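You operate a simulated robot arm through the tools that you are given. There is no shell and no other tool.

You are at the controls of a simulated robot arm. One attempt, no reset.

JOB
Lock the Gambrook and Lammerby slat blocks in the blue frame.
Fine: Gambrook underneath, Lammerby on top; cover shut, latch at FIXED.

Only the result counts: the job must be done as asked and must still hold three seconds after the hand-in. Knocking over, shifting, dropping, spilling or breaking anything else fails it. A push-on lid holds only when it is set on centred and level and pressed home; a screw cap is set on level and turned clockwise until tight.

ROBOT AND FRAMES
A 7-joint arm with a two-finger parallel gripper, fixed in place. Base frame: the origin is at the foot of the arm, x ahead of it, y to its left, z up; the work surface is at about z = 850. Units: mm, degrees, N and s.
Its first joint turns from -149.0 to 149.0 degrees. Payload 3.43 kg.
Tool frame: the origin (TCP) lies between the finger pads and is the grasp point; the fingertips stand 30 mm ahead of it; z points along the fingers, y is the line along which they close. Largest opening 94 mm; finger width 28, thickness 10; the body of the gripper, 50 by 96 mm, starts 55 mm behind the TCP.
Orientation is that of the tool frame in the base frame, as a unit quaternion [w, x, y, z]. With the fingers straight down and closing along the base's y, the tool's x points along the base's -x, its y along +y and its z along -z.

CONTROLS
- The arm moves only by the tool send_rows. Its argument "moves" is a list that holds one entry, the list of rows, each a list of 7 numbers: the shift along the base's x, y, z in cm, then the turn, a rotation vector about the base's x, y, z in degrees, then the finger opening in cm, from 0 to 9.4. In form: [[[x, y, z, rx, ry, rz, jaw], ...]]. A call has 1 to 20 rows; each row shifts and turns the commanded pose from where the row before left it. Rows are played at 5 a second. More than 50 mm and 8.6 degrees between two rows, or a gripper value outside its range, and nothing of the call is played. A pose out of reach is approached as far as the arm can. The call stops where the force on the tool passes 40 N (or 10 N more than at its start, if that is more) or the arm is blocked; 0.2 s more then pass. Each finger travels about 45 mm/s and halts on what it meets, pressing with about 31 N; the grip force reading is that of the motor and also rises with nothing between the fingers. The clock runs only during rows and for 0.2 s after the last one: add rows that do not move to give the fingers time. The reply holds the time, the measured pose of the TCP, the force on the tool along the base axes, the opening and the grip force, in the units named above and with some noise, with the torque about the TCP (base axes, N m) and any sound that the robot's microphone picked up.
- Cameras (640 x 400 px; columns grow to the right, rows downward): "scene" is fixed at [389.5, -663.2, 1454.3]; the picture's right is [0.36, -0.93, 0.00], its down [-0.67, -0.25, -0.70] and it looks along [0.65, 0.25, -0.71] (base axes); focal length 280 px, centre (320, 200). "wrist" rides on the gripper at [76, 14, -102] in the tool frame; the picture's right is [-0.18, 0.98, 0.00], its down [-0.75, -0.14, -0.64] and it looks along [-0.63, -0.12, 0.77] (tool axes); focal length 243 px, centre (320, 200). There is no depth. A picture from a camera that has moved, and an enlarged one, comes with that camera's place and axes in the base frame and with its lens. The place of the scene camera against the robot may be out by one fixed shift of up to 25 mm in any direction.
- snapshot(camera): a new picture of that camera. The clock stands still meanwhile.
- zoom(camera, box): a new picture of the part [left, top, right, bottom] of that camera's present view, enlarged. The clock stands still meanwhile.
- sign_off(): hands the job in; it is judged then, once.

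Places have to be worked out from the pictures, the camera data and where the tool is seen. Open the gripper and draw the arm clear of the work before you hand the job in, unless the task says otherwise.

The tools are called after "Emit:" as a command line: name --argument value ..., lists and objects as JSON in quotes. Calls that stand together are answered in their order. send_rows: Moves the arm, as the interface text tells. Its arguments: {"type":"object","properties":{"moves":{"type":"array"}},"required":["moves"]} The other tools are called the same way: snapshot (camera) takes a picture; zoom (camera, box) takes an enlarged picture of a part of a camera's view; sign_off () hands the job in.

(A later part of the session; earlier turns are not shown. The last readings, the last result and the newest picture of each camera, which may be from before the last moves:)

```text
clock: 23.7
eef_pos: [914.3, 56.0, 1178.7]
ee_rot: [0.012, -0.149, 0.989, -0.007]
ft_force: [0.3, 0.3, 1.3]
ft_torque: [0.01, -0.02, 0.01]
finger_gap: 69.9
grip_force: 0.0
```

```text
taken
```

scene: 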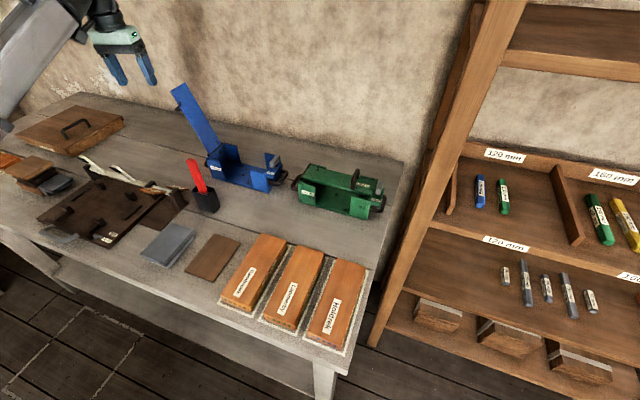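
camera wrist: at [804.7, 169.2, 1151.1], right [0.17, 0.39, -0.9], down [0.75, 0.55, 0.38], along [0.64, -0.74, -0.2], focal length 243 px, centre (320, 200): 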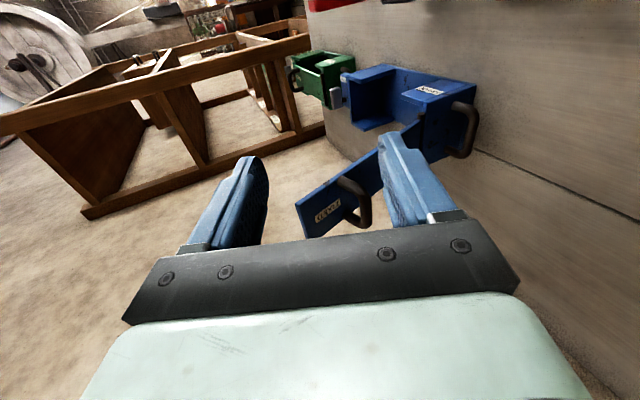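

The tool points down again, in the clear. I check the left side for labels while the arm is out of the way.

Emit:
zoom --camera "scene" --box '[0, 80, 140, 210]'

Emit:
zoom --camera "scene" --box '[210, 225, 380, 355]'

Emit:
zoom --camera "scene" --box '[165, 75, 305, 215]'

```text
3.08 times, centred on (70, 145) of scene
camera zoom: at [389.5, -663.2, 1454.3], right [0.36, -0.93, 0.0], down [-0.67, -0.25, -0.7], along [0.65, 0.25, -0.71], focal length 861 px, centre (1089, 369)
```

zoom: 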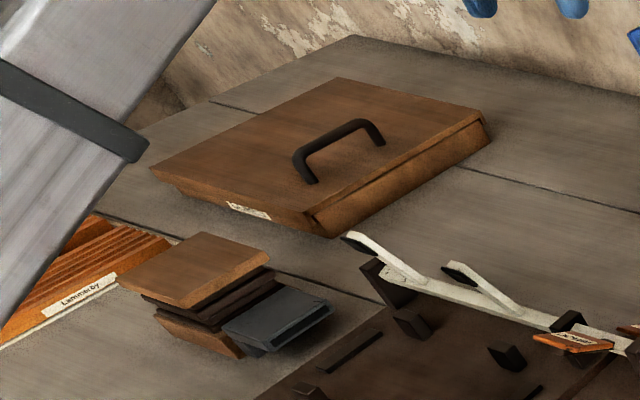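

```text
3.08 times, centred on (295, 290) of scene
camera zoom: at [389.5, -663.2, 1454.3], right [0.36, -0.93, 0.0], down [-0.67, -0.25, -0.7], along [0.65, 0.25, -0.71], focal length 861 px, centre (397, -77)
```

zoom: 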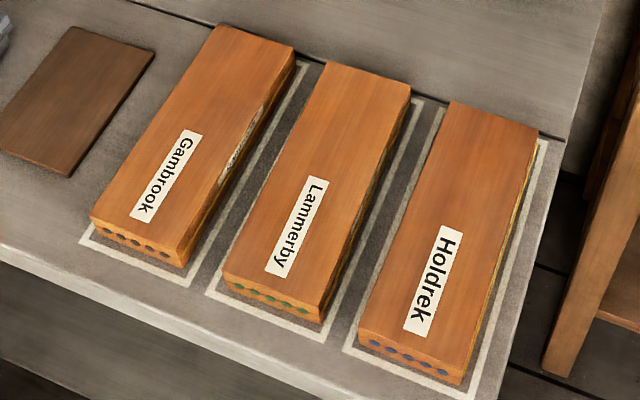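

```text
2.86 times, centred on (235, 145) of scene
camera zoom: at [389.5, -663.2, 1454.3], right [0.36, -0.93, 0.0], down [-0.67, -0.25, -0.7], along [0.65, 0.25, -0.71], focal length 800 px, centre (563, 357)
```

zoom: 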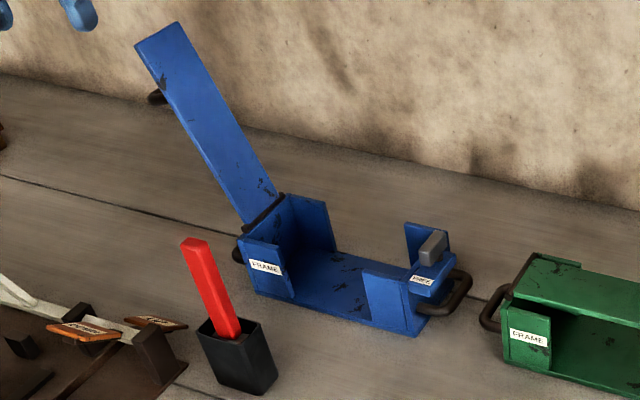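

There's also a slatted "Lammerby" piece at the far left. I must know which are the "slat blocks", so I'll carry the camera over there at height for a look.

Emit:
send_rows --moves '[[[-1.5, 4, 0, 0, 0, 2, 7], [-1.5, 4.5, 0, 0, 0, 2, 7], [-1.8, 4.5, 0, 0, 0, 2, 7], [-1.8, 4.5, 0, 0, 0, 2, 7], [-1.8, 4.5, 0, 0, 0, 2, 7], [-1.8, 4.5, 0, 0, 0, 2, 7], [-1.8, 4.5, 0, 0, 0, 2, 7], [-1.8, 4.5, 0, 0, 0, 2, 7], [-2, 4.5, 0, 0, 0, 2, 7], [-2, 4.5, 0, 0, 0, 2, 7], [-2, 4.5, 0, 0, 0, 2, 7], [0, 0, 0, 0, 0, 0, 7]]]'

Emit:
snapshot --camera "wrist"

Emit:
snapshot --camera "scene"

```text
clock: 26.3
eef_pos: [716.8, 547.1, 1179.8]
ee_rot: [0.013, -0.335, 0.942, -0.007]
ft_force: [0.3, -0.8, 0.0]
ft_torque: [-0.02, 0.0, 0.01]
finger_gap: 70.0
grip_force: 0.0
```

```text
taken
camera wrist: at [644.9, 510.7, 1280.5], right [-0.48, 0.88, -0.02], down [0.65, 0.37, 0.66], along [0.59, 0.31, -0.75], focal length 243 px, centre (320, 200)
```

wrist: 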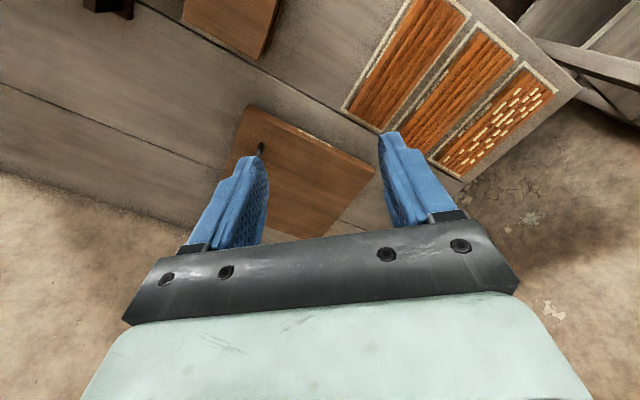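

```text
taken
```

scene: 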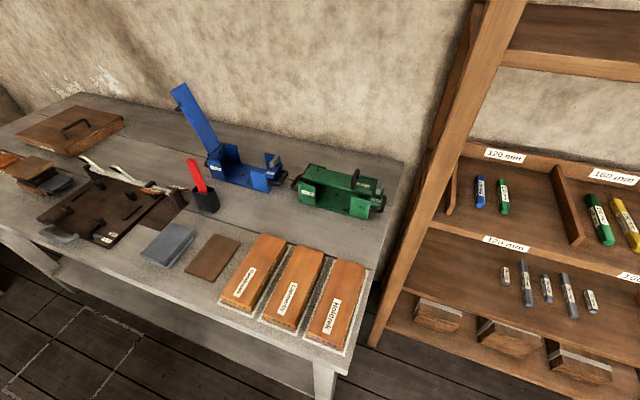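

Three more blocks lie at the far left, two slatted and one studded. I'll zoom to read labels.

Emit:
zoom --camera "wrist" --box '[330, 0, 590, 180]'

Emit:
zoom --camera "scene" --box '[0, 120, 80, 200]'

```text
2.22 times, centred on (460, 90) of wrist
camera zoom: at [644.9, 510.7, 1280.5], right [-0.48, 0.88, -0.02], down [0.65, 0.37, 0.66], along [0.59, 0.31, -0.75], focal length 539 px, centre (9, 444)
```

zoom: 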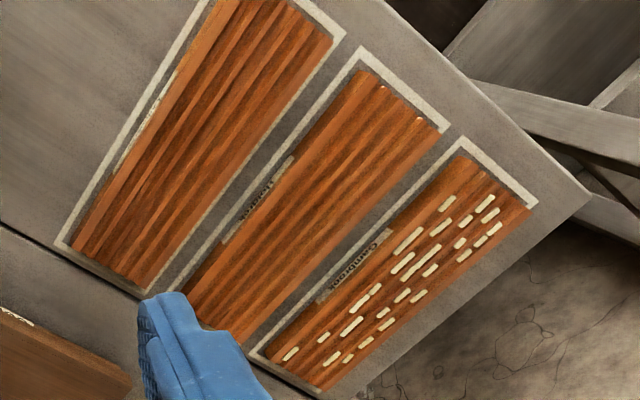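

```text
5.00 times, centred on (40, 160) of scene
camera zoom: at [389.5, -663.2, 1454.3], right [0.36, -0.93, 0.0], down [-0.67, -0.25, -0.7], along [0.65, 0.25, -0.71], focal length 1399 px, centre (1720, 400)
```

zoom: 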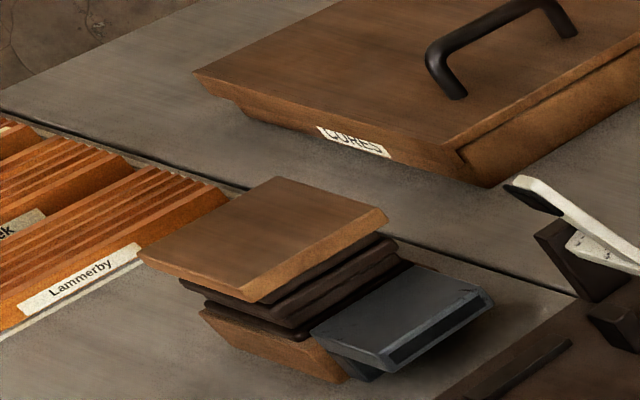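

Left: grooved (slatted) boards named Lammerby/Holdrek/Gambrook; right: closed blocks with coloured cores in their ends (pencil sandwiches). I'll look closer at both kinds to judge which fit the frame and which are "slat blocks".

Emit:
zoom --camera "wrist" --box '[340, 0, 450, 70]'

Emit:
zoom --camera "wrist" --box '[420, 50, 560, 180]'

Emit:
zoom --camera "scene" --box '[0, 145, 40, 190]'

Emit:
zoom --camera "scene" --box '[215, 280, 290, 335]'

Emit:
zoom --camera "scene" --box '[460, 140, 640, 260]'

Emit:
zoom --camera "scene" --box '[400, 220, 640, 390]'

```text
5.71 times, centred on (395, 35) of wrist
camera zoom: at [644.9, 510.7, 1280.5], right [-0.48, 0.88, -0.02], down [0.65, 0.37, 0.66], along [0.59, 0.31, -0.75], focal length 1386 px, centre (-109, 1143)
```

zoom: 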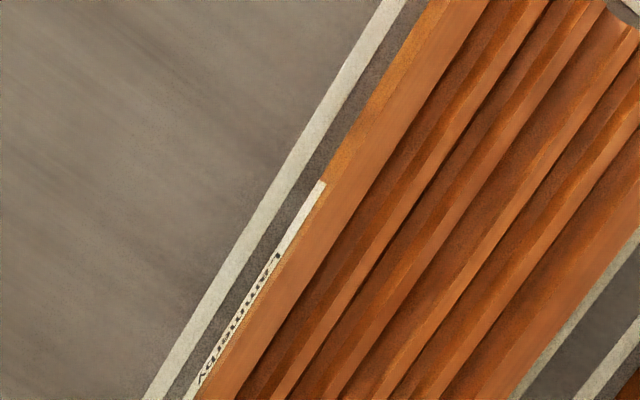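

```text
3.08 times, centred on (490, 115) of wrist
camera zoom: at [644.9, 510.7, 1280.5], right [-0.48, 0.88, -0.02], down [0.65, 0.37, 0.66], along [0.59, 0.31, -0.75], focal length 746 px, centre (-203, 462)
```

zoom: 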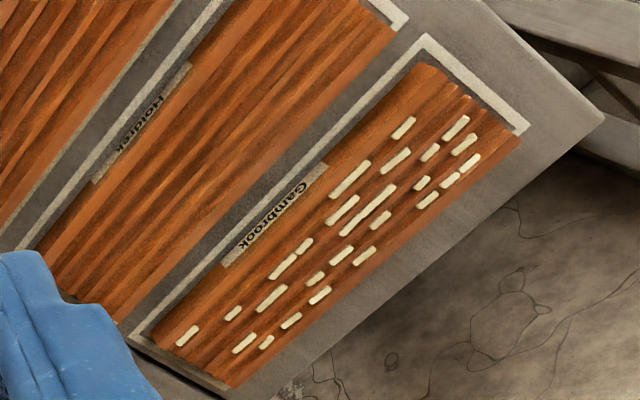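

```text
8.89 times, centred on (20, 168) of scene
camera zoom: at [389.5, -663.2, 1454.3], right [0.36, -0.93, 0.0], down [-0.67, -0.25, -0.7], along [0.65, 0.25, -0.71], focal length 2488 px, centre (2987, 489)
```

zoom: 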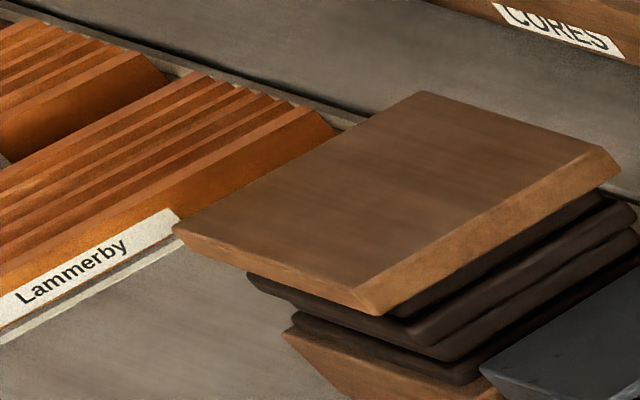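

```text
7.27 times, centred on (252, 308) of scene
camera zoom: at [389.5, -663.2, 1454.3], right [0.36, -0.93, 0.0], down [-0.67, -0.25, -0.7], along [0.65, 0.25, -0.71], focal length 2035 px, centre (811, -582)
```

zoom: 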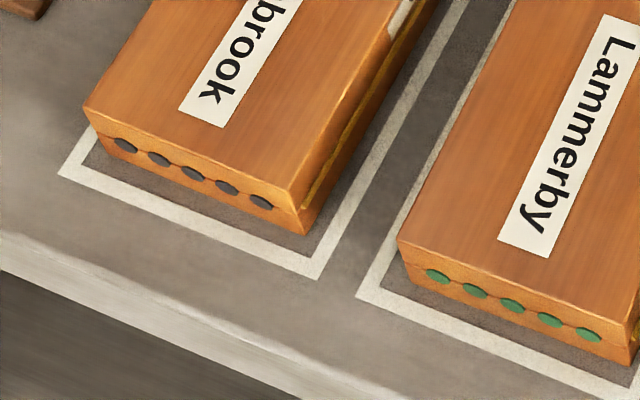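

```text
3.33 times, centred on (550, 200) of scene
camera zoom: at [389.5, -663.2, 1454.3], right [0.36, -0.93, 0.0], down [-0.67, -0.25, -0.7], along [0.65, 0.25, -0.71], focal length 933 px, centre (-447, 200)
```

zoom: 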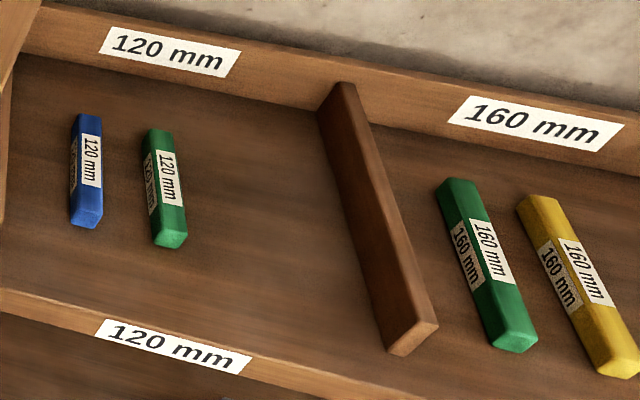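

```text
2.35 times, centred on (520, 305) of scene
camera zoom: at [389.5, -663.2, 1454.3], right [0.36, -0.93, 0.0], down [-0.67, -0.25, -0.7], along [0.65, 0.25, -0.71], focal length 658 px, centre (-151, -47)
```

zoom: 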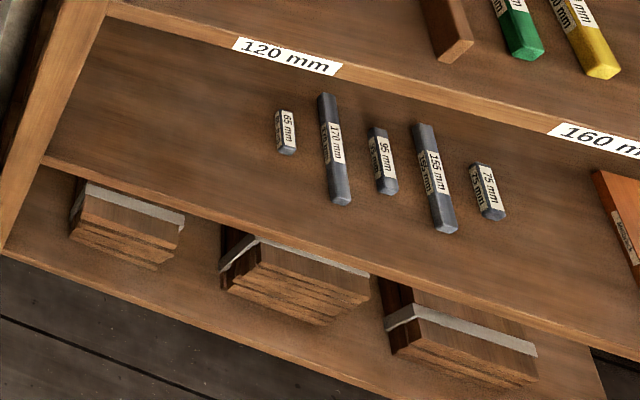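

The shelf (coloured pencils by length), the CORES box and the glue seam show this is pencil-making. I'll take one closer look at the left pieces to compare thickness.

Emit:
send_rows --moves '[[[-2.4, -1.2, -3, 0, 0, 0, 7], [-2.4, -1.2, -3, 0, 0, 0, 7], [-2.4, -1.2, -3, 0, 0, 0, 7], [-2.4, -1.2, -3, 0, 0, 0, 7], [0, 0, 0, 0, 0, 0, 7]]]'

Emit:
snapshot --camera "wrist"

Emit:
zoom --camera "wrist" --box '[380, 60, 540, 180]'

```text
clock: 27.5
eef_pos: [620.9, 499.0, 1059.2]
ee_rot: [0.013, -0.336, 0.942, -0.006]
ft_force: [0.1, -0.3, -0.7]
ft_torque: [0.0, 0.01, 0.01]
finger_gap: 69.9
grip_force: 0.0
```

```text
taken
camera wrist: at [548.3, 462.4, 1159.4], right [-0.48, 0.88, -0.02], down [0.65, 0.37, 0.66], along [0.59, 0.3, -0.75], focal length 243 px, centre (320, 200)
```

wrist: 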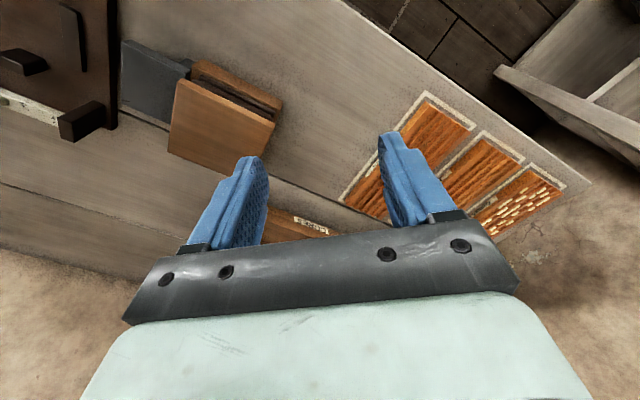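

```text
3.33 times, centred on (460, 120) of wrist
camera zoom: at [548.3, 462.4, 1159.4], right [-0.48, 0.88, -0.02], down [0.65, 0.37, 0.66], along [0.59, 0.3, -0.75], focal length 809 px, centre (-147, 467)
```

zoom: 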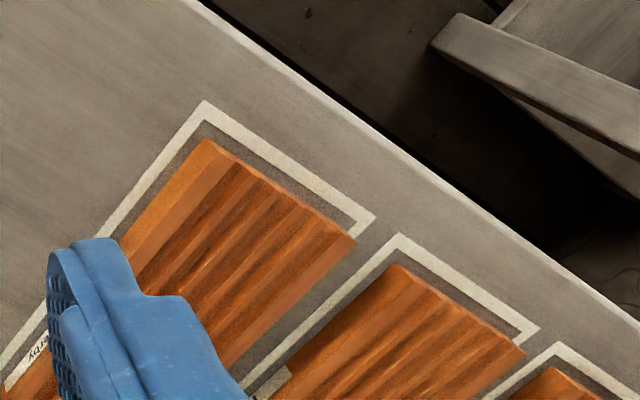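

Let me zoom on the left Lammerby's side face and the right Lammerby's end to measure thickness.

Emit:
zoom --camera "scene" --box '[0, 155, 32, 190]'

Emit:
zoom --camera "wrist" --box '[395, 80, 475, 140]'

Emit:
zoom --camera "scene" --box '[215, 285, 265, 320]'

```text
11.43 times, centred on (16, 172) of scene
camera zoom: at [389.5, -663.2, 1454.3], right [0.36, -0.93, 0.0], down [-0.67, -0.25, -0.7], along [0.65, 0.25, -0.71], focal length 3198 px, centre (3794, 514)
```

zoom: 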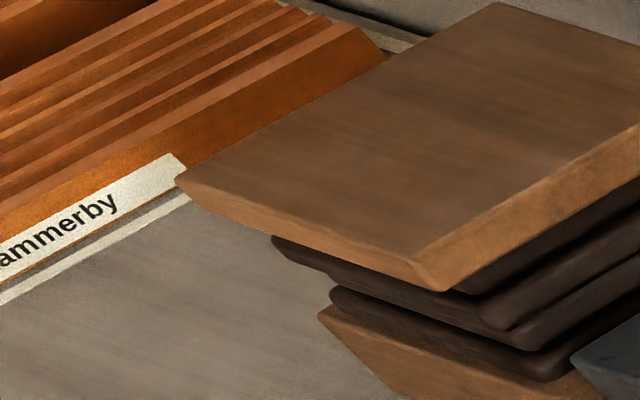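

```text
6.67 times, centred on (435, 110) of wrist
camera zoom: at [548.3, 462.4, 1159.4], right [-0.48, 0.88, -0.02], down [0.65, 0.37, 0.66], along [0.59, 0.3, -0.75], focal length 1618 px, centre (-447, 800)
```

zoom: 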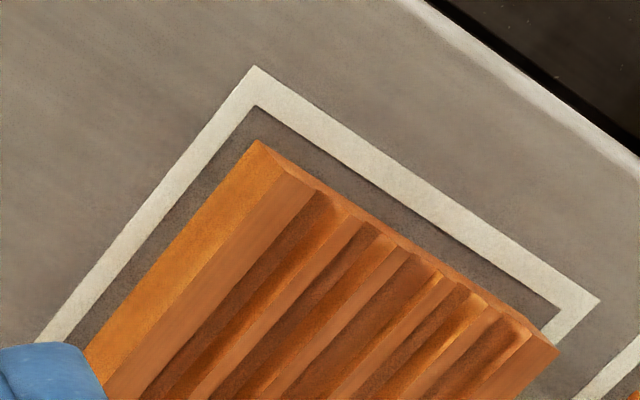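

```text
11.43 times, centred on (240, 302) of scene
camera zoom: at [389.5, -663.2, 1454.3], right [0.36, -0.93, 0.0], down [-0.67, -0.25, -0.7], along [0.65, 0.25, -0.71], focal length 3198 px, centre (1234, -971)
```

zoom: 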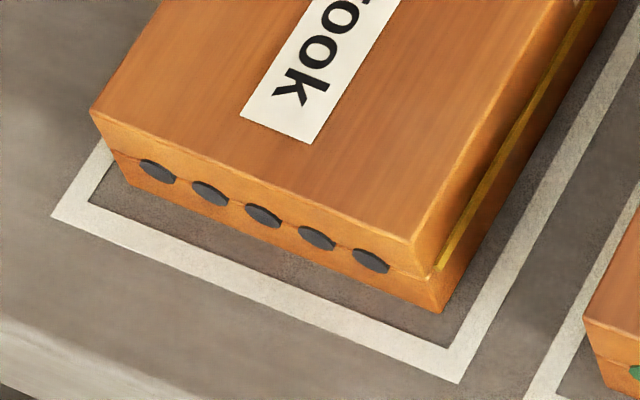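

The left pieces are single ~15 mm grooved slats; the right ones are ~28 mm glued two-slat blocks with cores, and two of them fill the frame's height. So the right-hand blocks are the "slat blocks"; I'll travel over there.

Emit:
send_rows --moves '[[[0.25, -4.4, 1, 0, 0, -2, 9.4], [0.25, -4.4, 1, 0, 0, -2, 9.4], [0.25, -4.4, 1, 0, 0, -2, 9.4], [0.25, -4.4, 1, 0, 0, -2, 9.4], [0.25, -4.4, 1, 0, 0, -2, 9.4], [0.25, -4.4, 1, 0, 0, -2, 9.4], [0.25, -4.4, 1, 0, 0, -2, 9.4], [0.25, -4.4, 0, 0, 0, -2, 9.4], [0.25, -4.4, 0, 0, 0, -2, 9.4], [0.25, -4.4, 0, 0, 0, -2, 9.4], [0.25, -4.4, 0, 0, 0, -2, 9.4], [0.25, -4.4, 0, 0, 0, -2, 9.4], [0.25, -4.4, 0, 0, 0, -2, 9.4], [0.25, -4.4, 0, 0, 0, -2, 9.4], [0.25, -4.4, 0, 0, 0, -2, 9.4], [0.25, -4.4, 0, 0, 0, -2, 9.4], [0.25, -4.4, 0, 0, 0, -2, 9.4], [0.25, -4.4, 0, 0, 0, -2, 9.4], [0.25, -4.4, 0, 0, 0, -2, 9.4], [0.25, -4.1, 0, 0, 0, -1.3, 9.4]]]'

Emit:
snapshot --camera "wrist"

Emit:
snapshot --camera "scene"

```text
clock: 28.8
eef_pos: [634.6, 266.2, 1113.3]
ee_rot: [0.017, -0.244, 0.97, -0.004]
ft_force: [5.8, -0.3, -8.8]
ft_torque: [0.31, 0.09, 0.24]
finger_gap: 94.1
grip_force: 0.0
stopped in row 6: the force on the tool passed its limit at 56 N (the readings are from after the stop); the commanded pose is now the measured one
```

```text
taken
camera wrist: at [556.7, 242.0, 1211.3], right [-0.3, 0.95, -0.01], down [0.71, 0.23, 0.67], along [0.64, 0.19, -0.74], focal length 243 px, centre (320, 200)
```

wrist: 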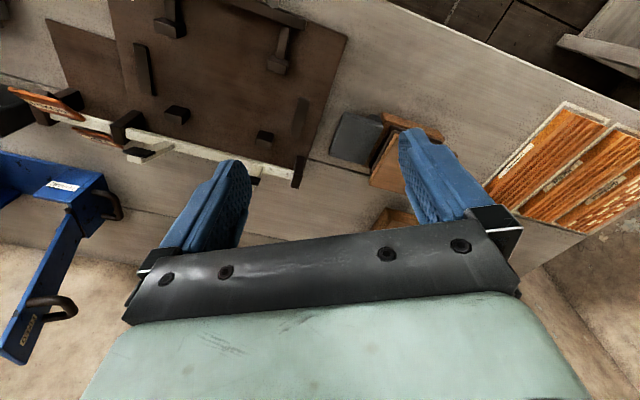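

```text
taken
```

scene: 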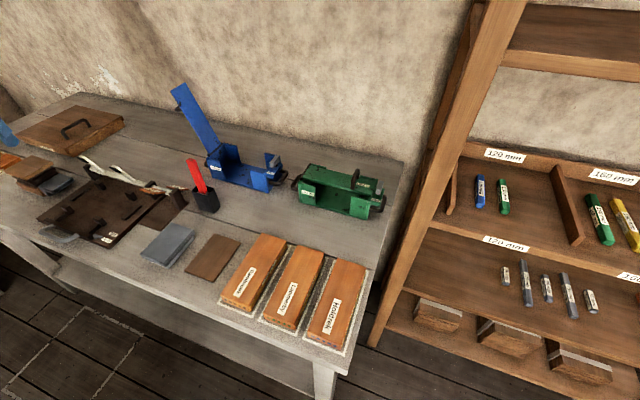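

The same camera–forearm interference occurs at short radius with height. I'll move outward to a larger radius first, then travel across.

Emit:
send_rows --moves '[[[2, 0, -0.5, 0, 0, 0, 9.4], [3, -1, 0, 0, 0, 0, 9.4], [4, -1, 0, 0, 0, -1, 9.4], [4, -2, 0, 0, 0, -2, 9.4], [3, -3, 0, 0, 0, -2, 9.4], [2, -4, 0, 0, 0, -2, 9.4], [1, -4.5, 0, 0, 0, -2, 9.4], [0, -4.5, 0, 0, 0, -2, 9.4], [0, -4.5, 0, 0, 0, -2, 9.4], [0, -4.5, 0, 0, 0, -2, 9.4], [0, -4.5, 0, 0, 0, -2, 9.4], [0, -4.5, 0, 0, 0, -2, 9.4], [0, -4.5, 0, 0, 0, -2, 9.4], [0, -4.5, 0, 0, 0, -2, 9.4], [0, -4.5, 0, 0, 0, -2, 9.4], [0, -4.5, 0, 0, 0, -2, 9.4], [0, -4.5, 0, 0, 0, -2, 9.4], [0, 0, 0, 0, 0, 0, 9.4]]]'

Emit:
snapshot --camera "wrist"

```text
clock: 32.6
eef_pos: [824.1, -340.1, 1107.2]
ee_rot: [0.015, 0.007, 1.0, -0.009]
ft_force: [-0.2, 1.1, 1.0]
ft_torque: [0.04, -0.01, -0.03]
finger_gap: 93.9
grip_force: 0.1
```

```text
taken
camera wrist: at [744.8, -322.8, 1206.5], right [0.2, 0.98, -0.01], down [0.73, -0.14, 0.67], along [0.65, -0.14, -0.75], focal length 243 px, centre (320, 200)
```

wrist: 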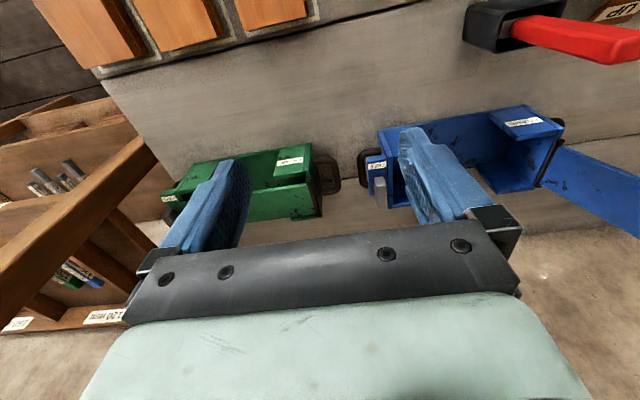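

I correct the small accumulated tilt (about 1.7°/1°/0.8°) and move to a viewing spot above Gambrook.

Emit:
send_rows --moves '[[[-3, -1, -1, 1.03, 1.72, 0.8, 9.4], [-3.5, -1.4, -2, 0, 0, 0, 9.4], [-3.5, -1.4, -2, 0, 0, 0, 9.4], [0, 0, 0, 0, 0, 0, 9.4]]]'

Emit:
snapshot --camera "wrist"

Emit:
zoom --camera "wrist" --box '[150, 0, 450, 190]'

```text
clock: 33.6
eef_pos: [724.8, -377.5, 1056.9]
ee_rot: [0.0, 0.0, 1.0, -0.001]
ft_force: [-0.1, 0.2, 0.8]
ft_torque: [-0.01, 0.03, 0.0]
finger_gap: 93.9
grip_force: 0.0
```

```text
taken
camera wrist: at [646.9, -363.3, 1158.6], right [0.18, 0.98, 0.0], down [0.75, -0.14, 0.64], along [0.63, -0.12, -0.77], focal length 243 px, centre (320, 200)
```

wrist: 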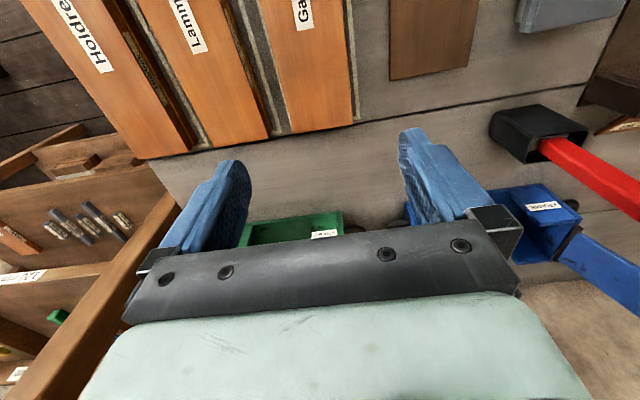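

```text
2.11 times, centred on (300, 95) of wrist
camera zoom: at [646.9, -363.3, 1158.6], right [0.18, 0.98, 0.0], down [0.75, -0.14, 0.64], along [0.63, -0.12, -0.77], focal length 511 px, centre (362, 421)
```

zoom: 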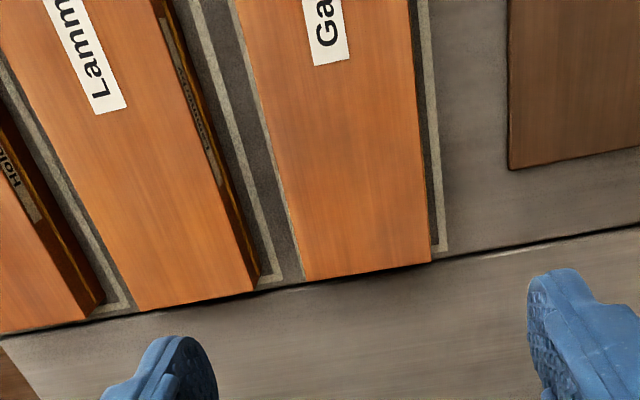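

Gambrook's top spans x≈593–768, y≈−419…−346 (centre ≈ (680, −382), yawed about −1°). I descend above its centre with the fingers fully open.

Emit:
send_rows --moves '[[[-2.2, -0.2, -3, 0, 0, -0.5, 9.4], [-2.28, -0.2, -3.5, 0, 0, -0.5, 9.4], [0, 0, -3.2, 0, 0, 0, 9.4], [0, 0, 0, 0, 0, 0, 9.4]]]'

Emit:
snapshot --camera "wrist"

Emit:
zoom --camera "scene" --box '[200, 200, 380, 350]'

```text
clock: 34.6
eef_pos: [679.1, -380.5, 959.4]
ee_rot: [0.0, 0.009, 1.0, 0.0]
ft_force: [-0.2, -0.4, 0.7]
ft_torque: [0.02, -0.02, -0.03]
finger_gap: 93.9
grip_force: 0.0
```

```text
taken
camera wrist: at [602.4, -364.4, 1060.4], right [0.2, 0.98, 0.0], down [0.75, -0.15, 0.64], along [0.63, -0.13, -0.77], focal length 243 px, centre (320, 200)
```

wrist: 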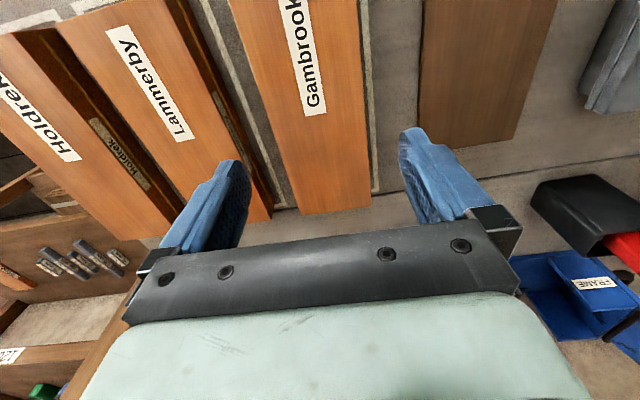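

```text
2.67 times, centred on (290, 275) of scene
camera zoom: at [389.5, -663.2, 1454.3], right [0.36, -0.93, 0.0], down [-0.67, -0.25, -0.7], along [0.65, 0.25, -0.71], focal length 746 px, centre (400, 0)
```

zoom: 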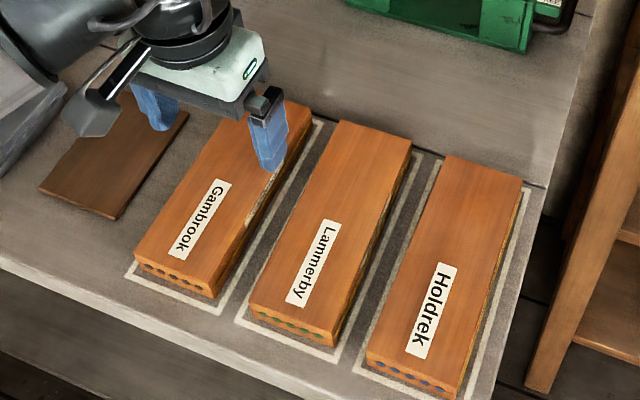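

Block centred between the fingers (12 mm each side). I descend to z≈885 (tips ~5 mm above the table) and close.

Emit:
send_rows --moves '[[[-0.1, -0.08, -3, 0, 0, 0, 9.4], [0, 0, -2.5, 0, 0, 0, 9.4], [0, 0, -1.9, 0, 0, 0, 9.4], [0, 0, 0, 0, 0, 0, 9.4]]]'

Emit:
snapshot --camera "wrist"

Emit:
zoom --camera "scene" --box '[200, 200, 380, 350]'

```text
clock: 35.6
eef_pos: [678.8, -381.1, 886.2]
ee_rot: [0.0, 0.009, 1.0, -0.001]
ft_force: [0.3, -0.2, 0.3]
ft_torque: [-0.07, 0.04, 0.01]
finger_gap: 94.0
grip_force: 0.1
```

```text
taken
camera wrist: at [601.8, -365.7, 987.5], right [0.2, 0.98, 0.0], down [0.75, -0.15, 0.64], along [0.63, -0.13, -0.77], focal length 243 px, centre (320, 200)
```

wrist: 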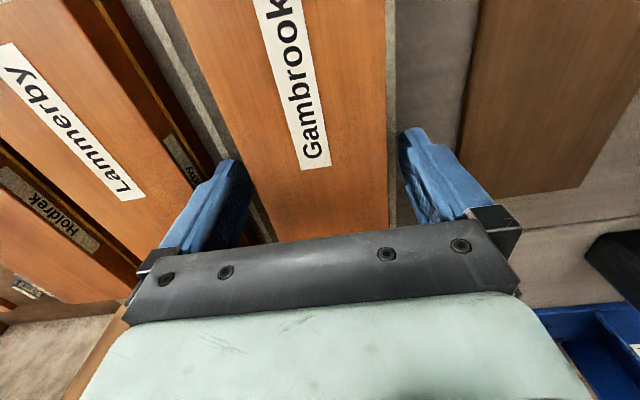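

```text
2.67 times, centred on (290, 275) of scene
camera zoom: at [389.5, -663.2, 1454.3], right [0.36, -0.93, 0.0], down [-0.67, -0.25, -0.7], along [0.65, 0.25, -0.71], focal length 746 px, centre (400, 0)
```

zoom: 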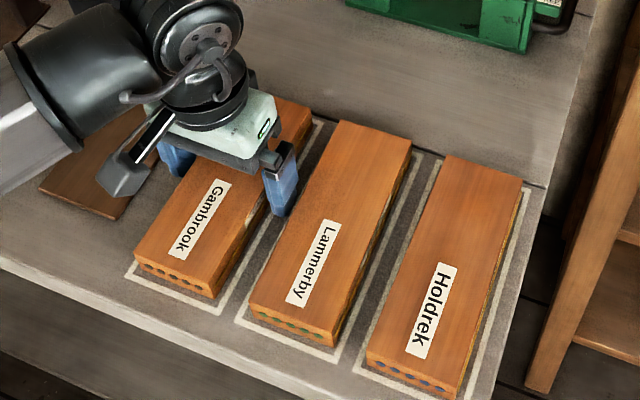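

Fingers straddle Gambrook near its middle. Closing now.

Emit:
send_rows --moves '[[[-0.2, 0, 0, 0, 0, 0, 7.4], [0, 0, 0, 0, 0, 0, 6.5], [0, 0, 0, 0, 0, 0, 6], [0, 0, 0, 0, 0, 0, 6], [0, 0, 0, 0, 0, 0, 6]]]'

```text
clock: 36.8
eef_pos: [676.2, -381.7, 886.8]
ee_rot: [0.001, 0.009, 1.0, 0.0]
ft_force: [3.9, 1.1, 20.3]
ft_torque: [0.34, 0.17, 0.31]
finger_gap: 71.6
grip_force: 31.1
```

Gripped (71.6 mm wide). There is a 20 N upward reading; I'll lift slightly forward and check.

Emit:
send_rows --moves '[[[0.2, 0, 0.5, 0, 0, 0, 6], [0.2, 0, 1, 0, 0, 0, 6], [0, 0, 0, 0, 0, 0, 6]]]'

Emit:
zoom --camera "scene" --box '[200, 200, 380, 350]'

Emit:
snapshot --camera "wrist"

```text
clock: 37.6
eef_pos: [682.3, -382.5, 901.0]
ee_rot: [-0.001, 0.009, 1.0, -0.001]
ft_force: [0.4, 0.5, -2.4]
ft_torque: [-0.01, -0.03, -0.01]
finger_gap: 72.1
grip_force: 30.9
```

```text
2.67 times, centred on (290, 275) of scene
camera zoom: at [389.5, -663.2, 1454.3], right [0.36, -0.93, 0.0], down [-0.67, -0.25, -0.7], along [0.65, 0.25, -0.71], focal length 746 px, centre (400, 0)
```

zoom: 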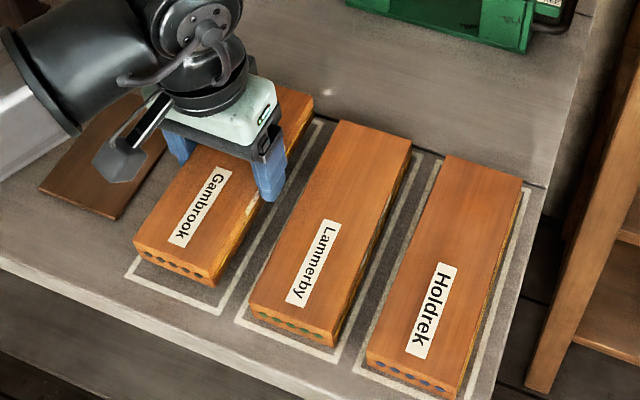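

```text
taken
camera wrist: at [604.4, -366.4, 1003.2], right [0.2, 0.98, 0.0], down [0.75, -0.15, 0.64], along [0.63, -0.13, -0.77], focal length 243 px, centre (320, 200)
```

wrist: 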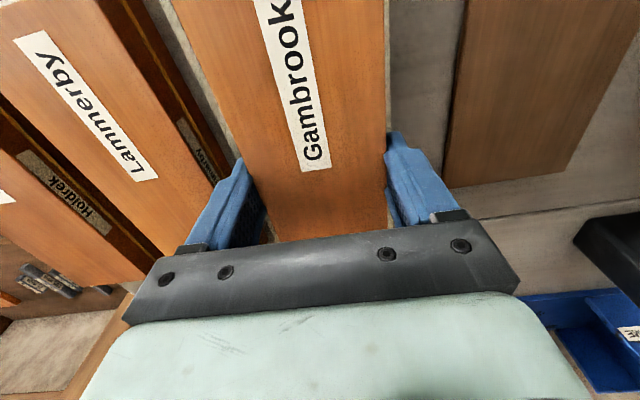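

Gambrook is held level and clear. I raise it and move outward to a clear spot for the quarter turn.

Emit:
send_rows --moves '[[[0.3, 0, 3, 0, 0, 0, 6], [1, 0, 4, 0, 0, 0, 6], [2, 0, 4, 0, 0, 0, 6], [3, 1, 3, 0, 0, 0, 6], [3, 1, 1, 0, 0, 0, 6], [2, 1, 0, 0, 0, 0, 6], [0, 0, 0, 0, 0, 8, 6], [0, 0, 0, 0, 0, 8, 6], [0, 0, 0, 0, 0, 8, 6], [0, 0, 0, 0, 0, 8, 6], [0, 0, 0, 0, 0, 8, 6], [0, 0, 0, 0, 0, 0, 6]]]'

Emit:
snapshot --camera "scene"

```text
clock: 40.2
eef_pos: [794.1, -353.3, 1050.7]
ee_rot: [-0.001, -0.334, 0.942, 0.0]
ft_force: [0.6, -0.1, -2.9]
ft_torque: [-0.01, 0.0, 0.01]
finger_gap: 71.9
grip_force: 30.5
```

```text
taken
```

scene: 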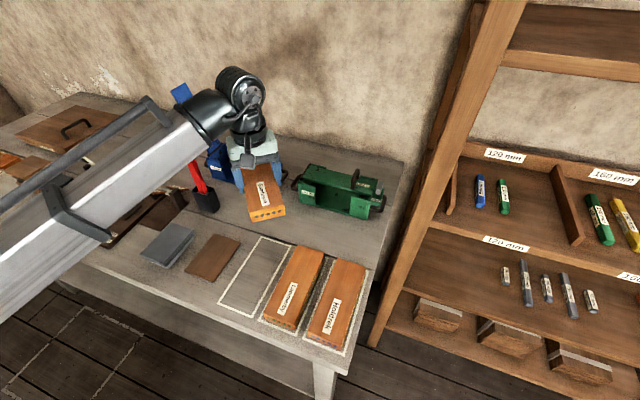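

I complete the quarter turn (to 90°) here, then look at the frame with the wrist camera.

Emit:
send_rows --moves '[[[0, 0, 0, 0, 0, 8.5, 6], [0, 0, 0, 0, 0, 8.5, 6], [0, 0, 0, 0, 0, 8.5, 6], [0, 0, 0, 0, 0, 8.5, 6], [0, 0, 0, 0, 0, 8.5, 6], [0, 0, 0, 0, 0, 8.5, 6], [0, 0, 0, 0, 0, 0, 6]]]'

Emit:
snapshot --camera "wrist"

Emit:
snapshot --camera "scene"

```text
clock: 41.8
eef_pos: [794.1, -351.6, 1050.9]
ee_rot: [-0.001, 0.708, -0.706, 0.001]
ft_force: [0.2, -0.4, -3.2]
ft_torque: [-0.05, -0.01, -0.02]
finger_gap: 71.7
grip_force: 31.3
```

```text
taken
camera wrist: at [778.9, -428.7, 1152.9], right [-0.98, 0.18, 0.0], down [0.14, 0.75, 0.64], along [0.12, 0.63, -0.77], focal length 243 px, centre (320, 200)
```

wrist: 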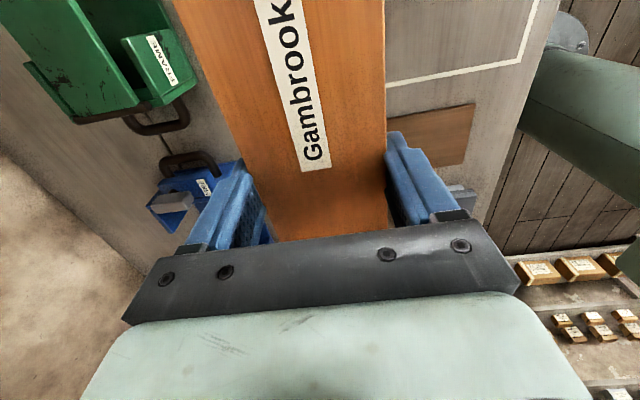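

```text
taken
```

scene: 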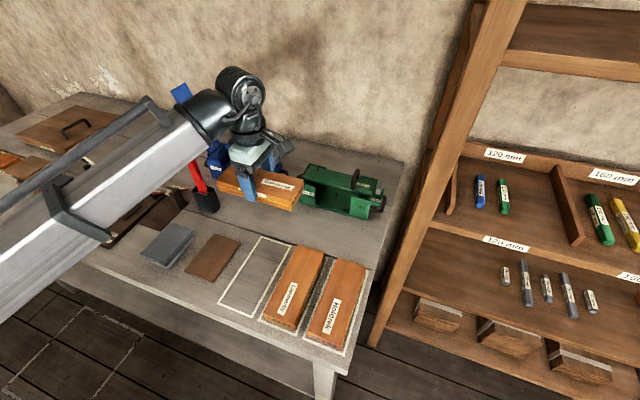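

The turn works (yaw 90°). FREE label triangulates to y≈−287.5, so the frame shifted ≈ +11 mm in y. I move to hover above the frame at a safe height.

Emit:
send_rows --moves '[[[3, 0, 2, 0, 0, 0, 6], [4.5, 0, 1, 0, 0, 0, 6], [4.5, 0, 0, 0, 0, 0, 6], [4.5, 2, 0, 0, 0, 0, 6], [2, 4, 0, 0, 0, 0, 6], [0, 4, 0, 0, 0, 0, 6], [0, 4, 0, 0, 0, 0, 6], [0, 4, 0, 0, 0, 0, 6], [0, 0.2, 0, 0, 0, 0, 6], [0, 0, 0, 0, 0, 0, 6]]]'

Emit:
snapshot --camera "wrist"

Emit:
zoom --camera "scene" --box '[170, 80, 310, 210]'

```text
clock: 44.0
eef_pos: [979.1, -169.8, 1081.2]
ee_rot: [-0.001, 0.707, -0.707, 0.0]
ft_force: [0.7, 0.5, -1.8]
ft_torque: [0.01, -0.04, 0.01]
finger_gap: 71.3
grip_force: 31.0
```

```text
taken
camera wrist: at [963.5, -246.3, 1183.2], right [-0.98, 0.18, 0.0], down [0.14, 0.75, 0.64], along [0.12, 0.63, -0.77], focal length 243 px, centre (320, 200)
```

wrist: 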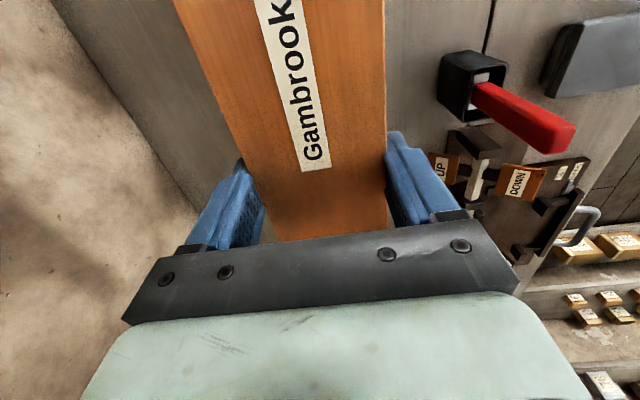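

```text
3.08 times, centred on (240, 145) of scene
camera zoom: at [389.5, -663.2, 1454.3], right [0.36, -0.93, 0.0], down [-0.67, -0.25, -0.7], along [0.65, 0.25, -0.71], focal length 861 px, centre (566, 369)
```

zoom: 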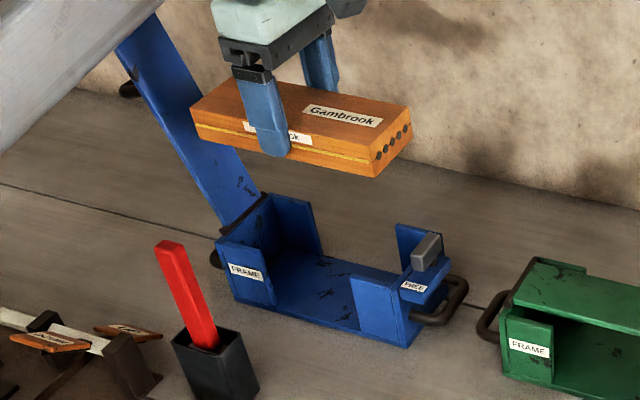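

The block is held about 7 mm off-centre (its centre toward −y of the TCP). I zoom to measure the frame cavity and block with the same camera for relative alignment.

Emit:
zoom --camera "scene" --box '[205, 135, 265, 190]'

Emit:
zoom --camera "scene" --box '[250, 145, 290, 200]'

Emit:
zoom --camera "scene" --box '[205, 95, 270, 145]'

```text
7.27 times, centred on (235, 162) of scene
camera zoom: at [389.5, -663.2, 1454.3], right [0.36, -0.93, 0.0], down [-0.67, -0.25, -0.7], along [0.65, 0.25, -0.71], focal length 2035 px, centre (938, 473)
```

zoom: 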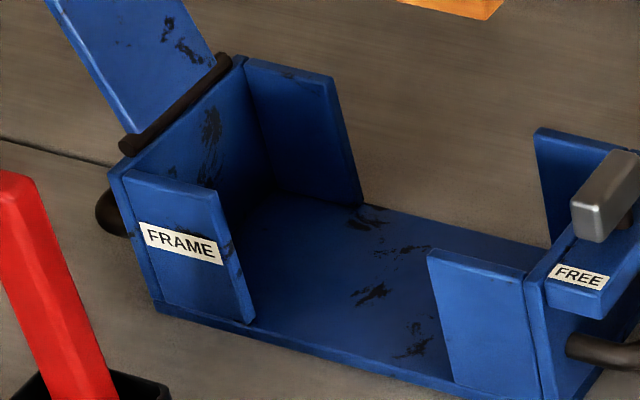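

```text
7.27 times, centred on (270, 172) of scene
camera zoom: at [389.5, -663.2, 1454.3], right [0.36, -0.93, 0.0], down [-0.67, -0.25, -0.7], along [0.65, 0.25, -0.71], focal length 2035 px, centre (684, 400)
```

zoom: 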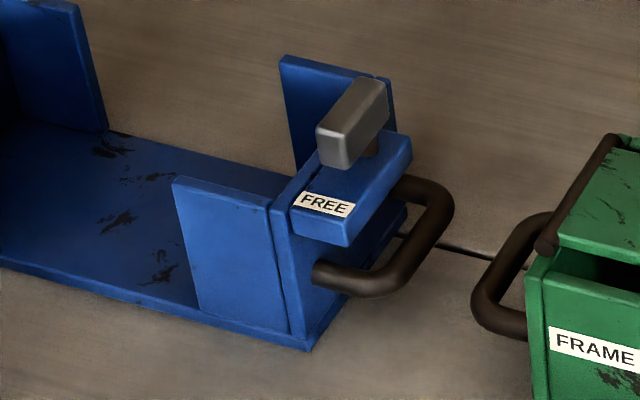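

```text
8.00 times, centred on (238, 120) of scene
camera zoom: at [389.5, -663.2, 1454.3], right [0.36, -0.93, 0.0], down [-0.67, -0.25, -0.7], along [0.65, 0.25, -0.71], focal length 2239 px, centre (980, 840)
```

zoom: 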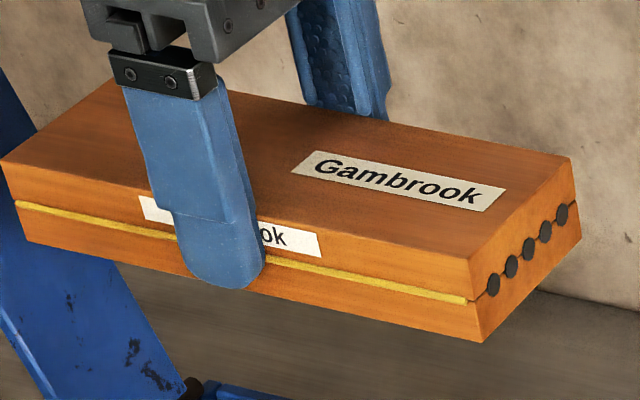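

Relative measurements: cavity ≈190 × 76 mm, block 181 × 72; in x it's aligned, in y it needs +2.7 mm. I shift and lower to just above the walls, then re-check.

Emit:
send_rows --moves '[[[0, 0.27, -2, 0, 0, 0, 6], [0, 0, -4, 0, 0, 0, 6], [0, 0, -3, 0, 0, 0, 6], [0, 0, -1.5, 0, 0, 0, 6], [0, 0, 0, 0, 0, 0, 6]]]'

Emit:
zoom --camera "scene" --box '[200, 110, 300, 200]'

Emit:
snapshot --camera "wrist"

```text
clock: 45.2
eef_pos: [978.7, -167.6, 976.5]
ee_rot: [0.001, -0.707, 0.707, -0.001]
ft_force: [1.0, 0.7, -2.6]
ft_torque: [0.02, 0.0, -0.02]
finger_gap: 72.1
grip_force: 31.0
```

```text
4.44 times, centred on (250, 155) of scene
camera zoom: at [389.5, -663.2, 1454.3], right [0.36, -0.93, 0.0], down [-0.67, -0.25, -0.7], along [0.65, 0.25, -0.71], focal length 1244 px, centre (631, 400)
```

zoom: 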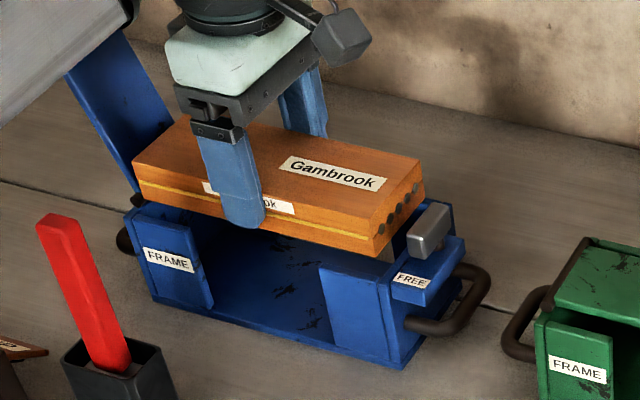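

```text
taken
camera wrist: at [963.8, -243.2, 1078.6], right [-0.98, 0.18, 0.0], down [0.14, 0.75, 0.64], along [0.12, 0.63, -0.77], focal length 243 px, centre (320, 200)
```

wrist: 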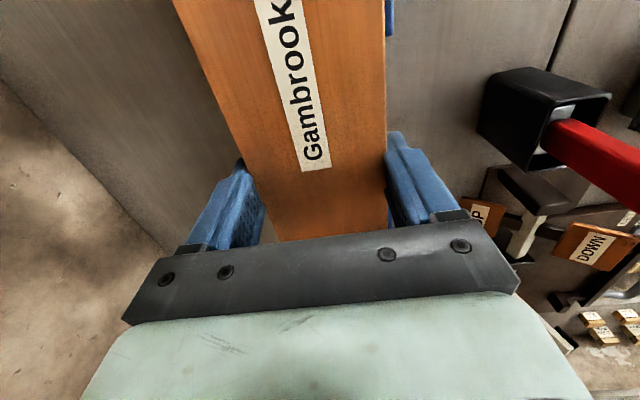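

Block bottom is ~10 mm above the walls. I zoom at both ends for fine alignment.

Emit:
zoom --camera "scene" --box '[215, 140, 250, 170]'

Emit:
zoom --camera "scene" --box '[265, 140, 310, 180]'

```text
13.33 times, centred on (232, 155) of scene
camera zoom: at [389.5, -663.2, 1454.3], right [0.36, -0.93, 0.0], down [-0.67, -0.25, -0.7], along [0.65, 0.25, -0.71], focal length 3732 px, centre (1487, 800)
```

zoom: 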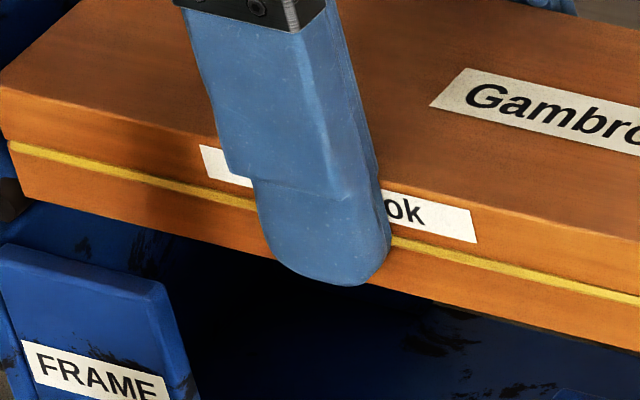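

```text
10.00 times, centred on (288, 160) of scene
camera zoom: at [389.5, -663.2, 1454.3], right [0.36, -0.93, 0.0], down [-0.67, -0.25, -0.7], along [0.65, 0.25, -0.71], focal length 2799 px, centre (645, 600)
```

zoom: 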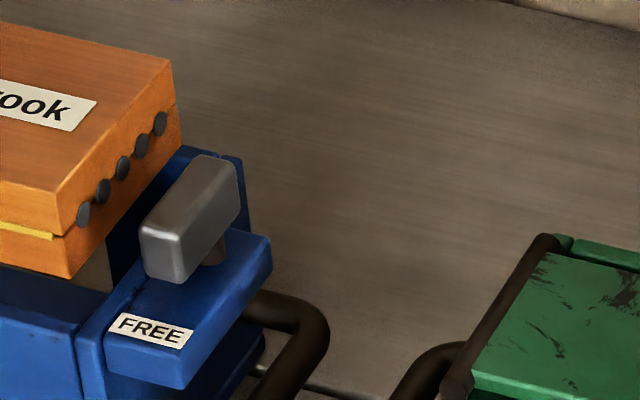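

Relative to the walls the block needs about −2 mm in y and +1.3 mm in x. I correct and lower it into the cavity, stopping just above the floor.

Emit:
send_rows --moves '[[[0.13, -0.21, 0, 0, 0, 0.3, 6], [0, 0, -1.5, 0, 0, 0, 6], [0, 0, -1.5, 0, 0, 0, 6], [0, 0, -1.5, 0, 0, 0, 6], [0, 0, -1.5, 0, 0, 0, 6], [0, 0, -1, 0, 0, 0, 6], [0, 0, 0, 0, 0, 0, 6]]]'

Emit:
zoom --camera "scene" --box '[200, 110, 300, 200]'

```text
clock: 46.8
eef_pos: [980.2, -171.0, 906.7]
ee_rot: [-0.001, 0.709, -0.705, 0.001]
ft_force: [-0.4, -0.4, -2.6]
ft_torque: [-0.03, 0.01, -0.02]
finger_gap: 71.8
grip_force: 31.0
```

```text
4.44 times, centred on (250, 155) of scene
camera zoom: at [389.5, -663.2, 1454.3], right [0.36, -0.93, 0.0], down [-0.67, -0.25, -0.7], along [0.65, 0.25, -0.71], focal length 1244 px, centre (631, 400)
```

zoom: 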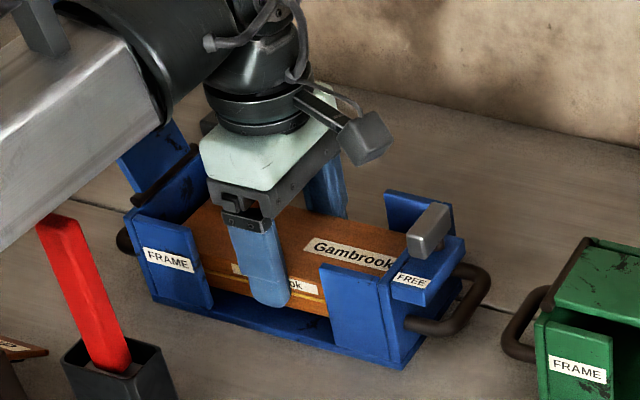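

It's inside the cavity without contact. I lower gently in 2–3 mm steps until it touches the floor.

Emit:
send_rows --moves '[[[0, 0, -0.5, 0, 0, 0, 6], [0, 0, -0.3, 0, 0, 0, 6], [0, 0, -0.2, 0, 0, 0, 6], [0, 0, 0, 0, 0, 0, 6]]]'

```text
clock: 47.8
eef_pos: [980.6, -171.0, 895.5]
ee_rot: [0.0, 0.709, -0.705, 0.0]
ft_force: [0.3, 0.5, -2.4]
ft_torque: [-0.03, -0.01, 0.0]
finger_gap: 71.7
grip_force: 30.9
```

No contact yet; I continue in 2 mm steps.

Emit:
send_rows --moves '[[[0, 0, -0.2, 0, 0, 0, 6], [0, 0, -0.1, 0, 0, 0, 6], [0, 0, 0, 0, 0, 0, 6]]]'

```text
clock: 48.6
eef_pos: [980.1, -169.0, 894.7]
ee_rot: [0.0, 0.709, -0.705, 0.0]
ft_force: [1.5, -1.0, 17.8]
ft_torque: [0.74, 0.71, 0.02]
finger_gap: 71.8
grip_force: 31.3
```

Contact at the floor (z ≈ 858). I release and rise straight up.

Emit:
send_rows --moves '[[[0, 0, 0.05, 0, 0, 0, 7.8], [0, 0, 0, 0, 0, 0, 8.6], [0, 0, 0, 0, 0, 0, 8.6], [0, 0, 1, 0, 0, 0, 8.6], [0, 0, 2, 0, 0, 0, 8.6], [0, 0, 3, 0, 0, 0, 8.6], [0, 0, 4, 0, 0, 0, 8.6], [0, 0, 4, 0, 0, 0, 8.6], [0, 0, 4, 0, 0, 0, 8.6], [0, 0, 0, 0, 0, 0, 8.6]]]'

Emit:
zoom --camera "scene" --box '[180, 80, 300, 200]'

Emit:
snapshot --camera "wrist"

```text
clock: 50.8
eef_pos: [979.9, -170.1, 1073.1]
ee_rot: [0.0, 0.708, -0.706, 0.001]
ft_force: [-0.2, 0.0, -0.6]
ft_torque: [0.0, -0.02, -0.04]
finger_gap: 85.9
grip_force: 0.0
```

```text
3.33 times, centred on (240, 140) of scene
camera zoom: at [389.5, -663.2, 1454.3], right [0.36, -0.93, 0.0], down [-0.67, -0.25, -0.7], along [0.65, 0.25, -0.71], focal length 933 px, centre (587, 400)
```

zoom: 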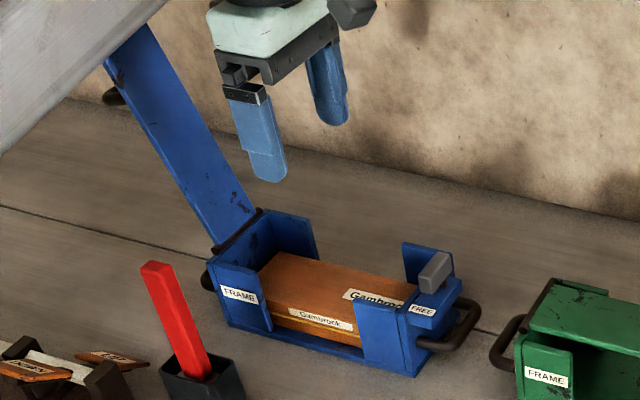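

```text
taken
camera wrist: at [965.3, -246.3, 1175.1], right [-0.98, 0.18, 0.0], down [0.14, 0.75, 0.64], along [0.12, 0.63, -0.77], focal length 243 px, centre (320, 200)
```

wrist: 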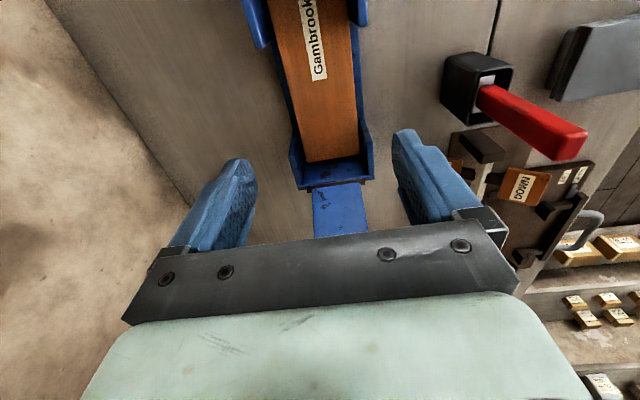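

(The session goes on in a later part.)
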